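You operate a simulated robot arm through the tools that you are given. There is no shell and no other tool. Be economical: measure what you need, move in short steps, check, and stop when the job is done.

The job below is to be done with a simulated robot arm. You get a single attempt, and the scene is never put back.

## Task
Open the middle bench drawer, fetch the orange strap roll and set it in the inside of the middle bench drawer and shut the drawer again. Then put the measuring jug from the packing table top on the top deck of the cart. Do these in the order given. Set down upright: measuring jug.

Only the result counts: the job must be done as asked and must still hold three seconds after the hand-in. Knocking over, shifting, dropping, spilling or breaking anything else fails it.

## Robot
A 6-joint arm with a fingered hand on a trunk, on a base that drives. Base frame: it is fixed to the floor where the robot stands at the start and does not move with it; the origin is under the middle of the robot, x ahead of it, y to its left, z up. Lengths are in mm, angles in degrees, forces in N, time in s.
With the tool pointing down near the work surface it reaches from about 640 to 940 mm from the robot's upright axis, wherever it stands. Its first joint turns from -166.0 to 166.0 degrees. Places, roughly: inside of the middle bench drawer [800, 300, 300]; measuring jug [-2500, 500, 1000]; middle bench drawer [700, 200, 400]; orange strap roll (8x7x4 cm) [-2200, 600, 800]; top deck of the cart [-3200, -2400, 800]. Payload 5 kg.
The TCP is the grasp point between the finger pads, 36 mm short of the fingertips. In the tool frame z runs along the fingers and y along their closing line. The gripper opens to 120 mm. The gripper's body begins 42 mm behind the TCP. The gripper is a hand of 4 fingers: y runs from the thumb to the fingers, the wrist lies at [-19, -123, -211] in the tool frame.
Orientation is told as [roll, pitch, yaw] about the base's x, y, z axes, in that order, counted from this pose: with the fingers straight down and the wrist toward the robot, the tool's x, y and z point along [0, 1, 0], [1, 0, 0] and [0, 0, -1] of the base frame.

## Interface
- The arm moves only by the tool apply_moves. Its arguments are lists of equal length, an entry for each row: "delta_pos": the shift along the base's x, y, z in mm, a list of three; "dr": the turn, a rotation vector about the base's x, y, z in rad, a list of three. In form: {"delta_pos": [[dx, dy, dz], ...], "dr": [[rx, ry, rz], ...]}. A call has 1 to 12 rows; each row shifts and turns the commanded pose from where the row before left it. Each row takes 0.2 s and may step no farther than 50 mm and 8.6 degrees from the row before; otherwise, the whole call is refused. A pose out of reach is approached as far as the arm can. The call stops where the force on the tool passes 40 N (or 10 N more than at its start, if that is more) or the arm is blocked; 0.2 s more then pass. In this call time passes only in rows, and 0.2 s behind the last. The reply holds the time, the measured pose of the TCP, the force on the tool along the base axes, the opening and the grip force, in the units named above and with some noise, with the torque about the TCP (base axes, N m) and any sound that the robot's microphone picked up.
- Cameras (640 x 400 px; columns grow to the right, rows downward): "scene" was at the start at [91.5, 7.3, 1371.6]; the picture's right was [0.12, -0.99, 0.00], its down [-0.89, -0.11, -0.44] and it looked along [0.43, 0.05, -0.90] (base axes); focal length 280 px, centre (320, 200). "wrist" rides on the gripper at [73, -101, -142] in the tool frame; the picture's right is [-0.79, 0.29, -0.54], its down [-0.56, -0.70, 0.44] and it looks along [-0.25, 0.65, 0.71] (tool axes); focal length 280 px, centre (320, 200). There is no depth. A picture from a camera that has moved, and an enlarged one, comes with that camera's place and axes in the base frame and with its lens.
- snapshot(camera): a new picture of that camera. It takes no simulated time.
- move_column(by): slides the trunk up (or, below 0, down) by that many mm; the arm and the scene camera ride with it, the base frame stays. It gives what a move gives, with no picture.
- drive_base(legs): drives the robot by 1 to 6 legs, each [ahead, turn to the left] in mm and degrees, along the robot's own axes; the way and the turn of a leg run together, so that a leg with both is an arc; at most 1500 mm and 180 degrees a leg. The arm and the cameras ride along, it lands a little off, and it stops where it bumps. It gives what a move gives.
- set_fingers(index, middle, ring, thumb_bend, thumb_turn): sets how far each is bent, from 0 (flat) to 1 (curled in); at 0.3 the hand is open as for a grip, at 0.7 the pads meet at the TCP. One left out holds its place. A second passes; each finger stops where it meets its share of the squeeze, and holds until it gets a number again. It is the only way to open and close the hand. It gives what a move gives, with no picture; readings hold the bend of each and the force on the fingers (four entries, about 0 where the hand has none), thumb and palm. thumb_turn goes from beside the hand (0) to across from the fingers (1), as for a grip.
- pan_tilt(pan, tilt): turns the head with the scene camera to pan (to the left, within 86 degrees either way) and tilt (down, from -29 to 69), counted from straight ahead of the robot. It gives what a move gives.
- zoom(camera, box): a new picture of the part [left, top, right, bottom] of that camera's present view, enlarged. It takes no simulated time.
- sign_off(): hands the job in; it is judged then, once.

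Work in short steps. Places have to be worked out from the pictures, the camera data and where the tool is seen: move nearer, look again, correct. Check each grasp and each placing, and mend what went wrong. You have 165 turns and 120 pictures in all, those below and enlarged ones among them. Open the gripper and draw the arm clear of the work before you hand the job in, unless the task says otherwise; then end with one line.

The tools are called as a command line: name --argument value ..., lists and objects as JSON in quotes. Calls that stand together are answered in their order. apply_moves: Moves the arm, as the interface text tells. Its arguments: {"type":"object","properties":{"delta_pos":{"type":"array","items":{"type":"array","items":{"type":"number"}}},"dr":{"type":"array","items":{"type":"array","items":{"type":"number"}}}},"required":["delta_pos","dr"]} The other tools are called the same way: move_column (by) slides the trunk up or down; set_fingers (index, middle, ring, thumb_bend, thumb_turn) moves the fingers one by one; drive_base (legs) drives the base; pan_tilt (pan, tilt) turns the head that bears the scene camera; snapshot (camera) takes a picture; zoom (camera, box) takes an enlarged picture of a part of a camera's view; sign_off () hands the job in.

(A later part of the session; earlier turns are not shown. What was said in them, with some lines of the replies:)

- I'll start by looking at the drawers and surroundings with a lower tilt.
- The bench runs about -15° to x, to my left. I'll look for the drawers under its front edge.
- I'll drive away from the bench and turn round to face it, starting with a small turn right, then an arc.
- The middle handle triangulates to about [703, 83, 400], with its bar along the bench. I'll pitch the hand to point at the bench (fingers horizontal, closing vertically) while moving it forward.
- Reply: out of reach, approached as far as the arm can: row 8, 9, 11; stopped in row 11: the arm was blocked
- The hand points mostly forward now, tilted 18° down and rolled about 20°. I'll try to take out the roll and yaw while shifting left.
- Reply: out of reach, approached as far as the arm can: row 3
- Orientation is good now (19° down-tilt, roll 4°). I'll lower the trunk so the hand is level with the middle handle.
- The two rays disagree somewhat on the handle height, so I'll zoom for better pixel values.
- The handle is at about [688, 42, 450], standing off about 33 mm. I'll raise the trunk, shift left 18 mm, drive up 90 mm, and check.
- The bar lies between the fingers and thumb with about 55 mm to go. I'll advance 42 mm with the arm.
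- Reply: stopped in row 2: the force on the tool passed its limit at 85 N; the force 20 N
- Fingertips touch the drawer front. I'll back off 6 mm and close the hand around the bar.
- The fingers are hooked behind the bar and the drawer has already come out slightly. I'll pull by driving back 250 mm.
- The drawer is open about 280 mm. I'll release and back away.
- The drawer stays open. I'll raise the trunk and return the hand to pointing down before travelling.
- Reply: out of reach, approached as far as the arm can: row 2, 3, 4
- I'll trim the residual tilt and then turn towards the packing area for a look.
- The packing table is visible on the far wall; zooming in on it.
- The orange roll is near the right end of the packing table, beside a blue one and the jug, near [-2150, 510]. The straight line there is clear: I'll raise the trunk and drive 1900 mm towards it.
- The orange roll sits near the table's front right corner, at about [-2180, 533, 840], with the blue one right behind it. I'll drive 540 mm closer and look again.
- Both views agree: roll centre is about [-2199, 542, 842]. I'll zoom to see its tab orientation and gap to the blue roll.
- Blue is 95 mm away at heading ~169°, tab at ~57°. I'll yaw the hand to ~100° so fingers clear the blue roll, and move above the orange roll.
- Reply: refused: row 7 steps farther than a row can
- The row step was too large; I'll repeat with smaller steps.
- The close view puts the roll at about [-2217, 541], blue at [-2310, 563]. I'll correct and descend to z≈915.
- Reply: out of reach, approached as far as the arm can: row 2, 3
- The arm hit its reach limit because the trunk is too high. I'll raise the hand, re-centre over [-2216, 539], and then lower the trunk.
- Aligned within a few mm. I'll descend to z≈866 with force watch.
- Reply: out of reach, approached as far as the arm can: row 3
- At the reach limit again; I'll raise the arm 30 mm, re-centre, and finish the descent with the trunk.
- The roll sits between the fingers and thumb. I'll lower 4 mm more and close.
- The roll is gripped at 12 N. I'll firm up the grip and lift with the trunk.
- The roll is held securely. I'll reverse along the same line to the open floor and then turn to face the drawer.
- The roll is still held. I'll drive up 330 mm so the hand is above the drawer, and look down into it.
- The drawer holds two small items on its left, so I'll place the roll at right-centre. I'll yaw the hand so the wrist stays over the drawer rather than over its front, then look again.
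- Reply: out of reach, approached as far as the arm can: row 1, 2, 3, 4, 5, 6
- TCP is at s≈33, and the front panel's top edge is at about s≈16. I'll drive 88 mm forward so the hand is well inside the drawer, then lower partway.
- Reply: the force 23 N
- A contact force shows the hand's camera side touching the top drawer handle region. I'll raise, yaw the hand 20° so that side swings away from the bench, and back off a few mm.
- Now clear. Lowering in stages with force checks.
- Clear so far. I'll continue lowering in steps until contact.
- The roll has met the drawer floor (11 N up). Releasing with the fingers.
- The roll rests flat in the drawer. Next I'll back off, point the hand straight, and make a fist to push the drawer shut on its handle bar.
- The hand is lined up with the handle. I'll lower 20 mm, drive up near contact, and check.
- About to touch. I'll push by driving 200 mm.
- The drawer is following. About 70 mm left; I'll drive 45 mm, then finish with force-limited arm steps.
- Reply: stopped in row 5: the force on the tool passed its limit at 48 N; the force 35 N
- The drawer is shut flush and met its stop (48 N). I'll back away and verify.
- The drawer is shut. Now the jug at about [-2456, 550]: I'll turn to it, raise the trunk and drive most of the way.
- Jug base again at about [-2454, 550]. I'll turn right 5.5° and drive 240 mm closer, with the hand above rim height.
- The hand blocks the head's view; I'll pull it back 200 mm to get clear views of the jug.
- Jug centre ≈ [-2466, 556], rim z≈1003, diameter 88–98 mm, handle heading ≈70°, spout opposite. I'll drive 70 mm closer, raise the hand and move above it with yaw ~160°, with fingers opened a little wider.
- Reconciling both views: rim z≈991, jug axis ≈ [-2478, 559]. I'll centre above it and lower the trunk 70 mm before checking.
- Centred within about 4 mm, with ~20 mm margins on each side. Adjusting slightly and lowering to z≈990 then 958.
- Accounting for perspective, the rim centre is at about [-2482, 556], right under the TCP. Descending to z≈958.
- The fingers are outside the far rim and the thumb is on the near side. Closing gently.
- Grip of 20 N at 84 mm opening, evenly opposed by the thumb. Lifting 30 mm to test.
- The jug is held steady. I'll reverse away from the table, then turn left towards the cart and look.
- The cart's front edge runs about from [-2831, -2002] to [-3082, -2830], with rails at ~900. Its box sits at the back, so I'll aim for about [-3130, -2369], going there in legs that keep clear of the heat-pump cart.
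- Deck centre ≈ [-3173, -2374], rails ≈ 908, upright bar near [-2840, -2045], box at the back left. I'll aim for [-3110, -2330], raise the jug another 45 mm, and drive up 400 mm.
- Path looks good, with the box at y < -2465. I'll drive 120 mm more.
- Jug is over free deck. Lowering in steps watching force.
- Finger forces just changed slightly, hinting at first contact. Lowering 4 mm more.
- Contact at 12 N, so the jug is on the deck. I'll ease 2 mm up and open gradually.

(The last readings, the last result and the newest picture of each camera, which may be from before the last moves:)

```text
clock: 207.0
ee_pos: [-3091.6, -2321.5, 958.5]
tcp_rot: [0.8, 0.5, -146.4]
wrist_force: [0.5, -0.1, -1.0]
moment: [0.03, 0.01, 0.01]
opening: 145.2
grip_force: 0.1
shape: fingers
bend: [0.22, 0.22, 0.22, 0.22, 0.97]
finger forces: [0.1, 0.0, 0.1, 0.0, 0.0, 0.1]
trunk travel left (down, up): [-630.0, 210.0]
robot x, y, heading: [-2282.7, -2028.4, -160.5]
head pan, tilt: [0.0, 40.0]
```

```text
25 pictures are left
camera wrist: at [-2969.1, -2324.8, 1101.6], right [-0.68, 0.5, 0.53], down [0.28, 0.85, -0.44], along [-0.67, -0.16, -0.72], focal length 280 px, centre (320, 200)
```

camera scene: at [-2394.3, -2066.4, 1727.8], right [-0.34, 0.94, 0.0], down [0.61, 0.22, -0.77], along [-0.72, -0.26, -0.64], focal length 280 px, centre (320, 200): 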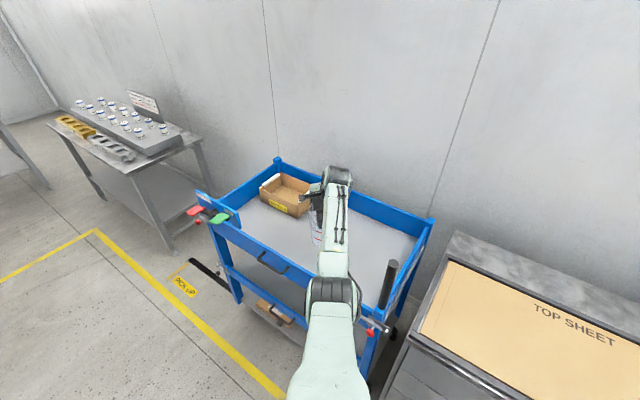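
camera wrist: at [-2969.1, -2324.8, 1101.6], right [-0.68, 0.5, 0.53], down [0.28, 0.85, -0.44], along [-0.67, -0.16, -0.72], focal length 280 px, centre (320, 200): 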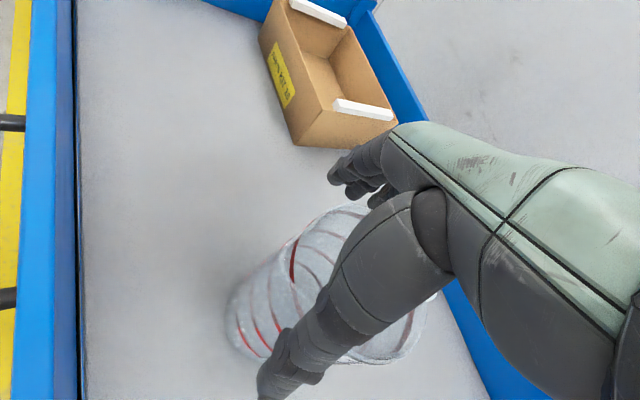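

The jug stands upright and is free of the fingers. Raising the hand straight up.

move_column --by 60

move_column --by 145

snapshot --camera "wrist"

```text
clock: 208.0
ee_pos: [-3091.5, -2320.7, 1019.1]
tcp_rot: [0.8, 0.5, -146.4]
wrist_force: [-0.5, 0.3, 0.1]
moment: [0.04, -0.01, 0.0]
opening: 145.0
grip_force: 0.1
shape: fingers
bend: [0.22, 0.22, 0.22, 0.22, 0.97]
finger forces: [0.1, 0.0, 0.1, 0.1, 0.0, 0.0]
trunk travel left (down, up): [-690.0, 150.0]
robot x, y, heading: [-2289.4, -2024.1, -160.4]
head pan, tilt: [0.0, 40.0]
```

```text
clock: 209.7
ee_pos: [-3090.0, -2321.0, 1162.7]
tcp_rot: [0.7, 0.6, -146.5]
wrist_force: [-0.1, -0.1, -0.4]
moment: [0.0, 0.04, -0.02]
opening: 145.0
grip_force: 0.1
shape: fingers
bend: [0.22, 0.22, 0.22, 0.22, 0.97]
finger forces: [0.0, 0.1, 0.0, 0.0, 0.0, 0.0]
trunk travel left (down, up): [-835.0, 5.0]
robot x, y, heading: [-2284.3, -2029.1, -160.3]
head pan, tilt: [0.0, 40.0]
```

```text
24 pictures are left
camera wrist: at [-2969.2, -2324.8, 1306.4], right [-0.68, 0.5, 0.53], down [0.28, 0.85, -0.44], along [-0.67, -0.16, -0.72], focal length 280 px, centre (320, 200)
```

wrist: 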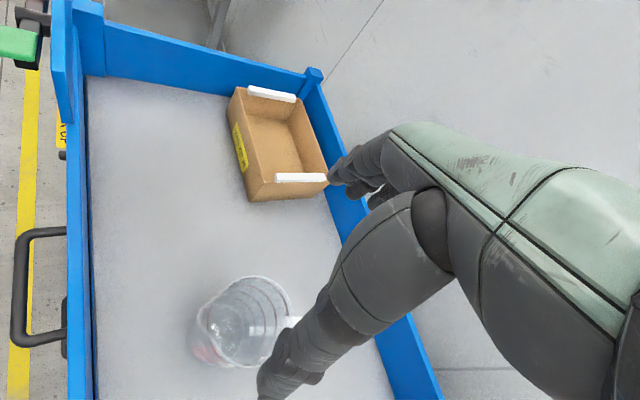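

The jug stands upright on the deck. I'll back the robot away and take a final look.

drive_base --legs '[[-500, 0]]'

snapshot --camera "scene"

```text
clock: 212.9
ee_pos: [-2614.9, -2150.5, 1163.2]
tcp_rot: [0.7, 0.5, -146.2]
wrist_force: [0.4, -0.4, -0.3]
moment: [-0.01, -0.02, 0.0]
opening: 144.8
grip_force: 0.0
shape: fingers
bend: [0.22, 0.22, 0.22, 0.22, 0.97]
finger forces: [0.0, 0.1, 0.0, 0.0, 0.0, 0.1]
trunk travel left (down, up): [-835.0, 5.0]
robot x, y, heading: [-1805.7, -1858.7, -160.0]
head pan, tilt: [0.0, 40.0]
```

```text
23 pictures are left
camera scene: at [-1917.2, -1896.0, 1832.8], right [-0.34, 0.94, 0.0], down [0.61, 0.22, -0.77], along [-0.72, -0.26, -0.64], focal length 280 px, centre (320, 200)
```

scene: 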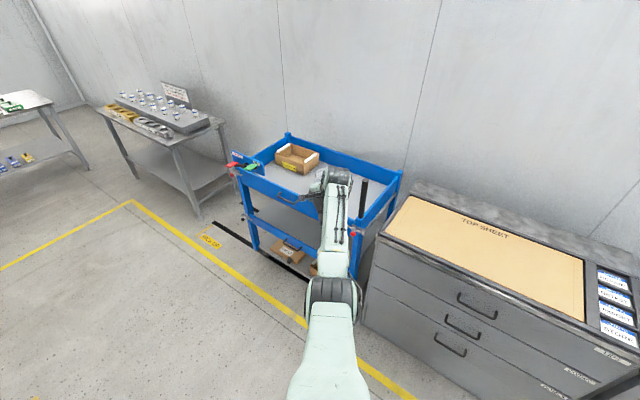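

The hand is clear and nothing was touched on the way out, so I'm handing in.

sign_off

```text
The job is handed in.
```

The orange strap roll is in the middle bench drawer with the drawer shut, and the measuring jug stands upright on the top deck of the cart. The hand is open and clear of the work.
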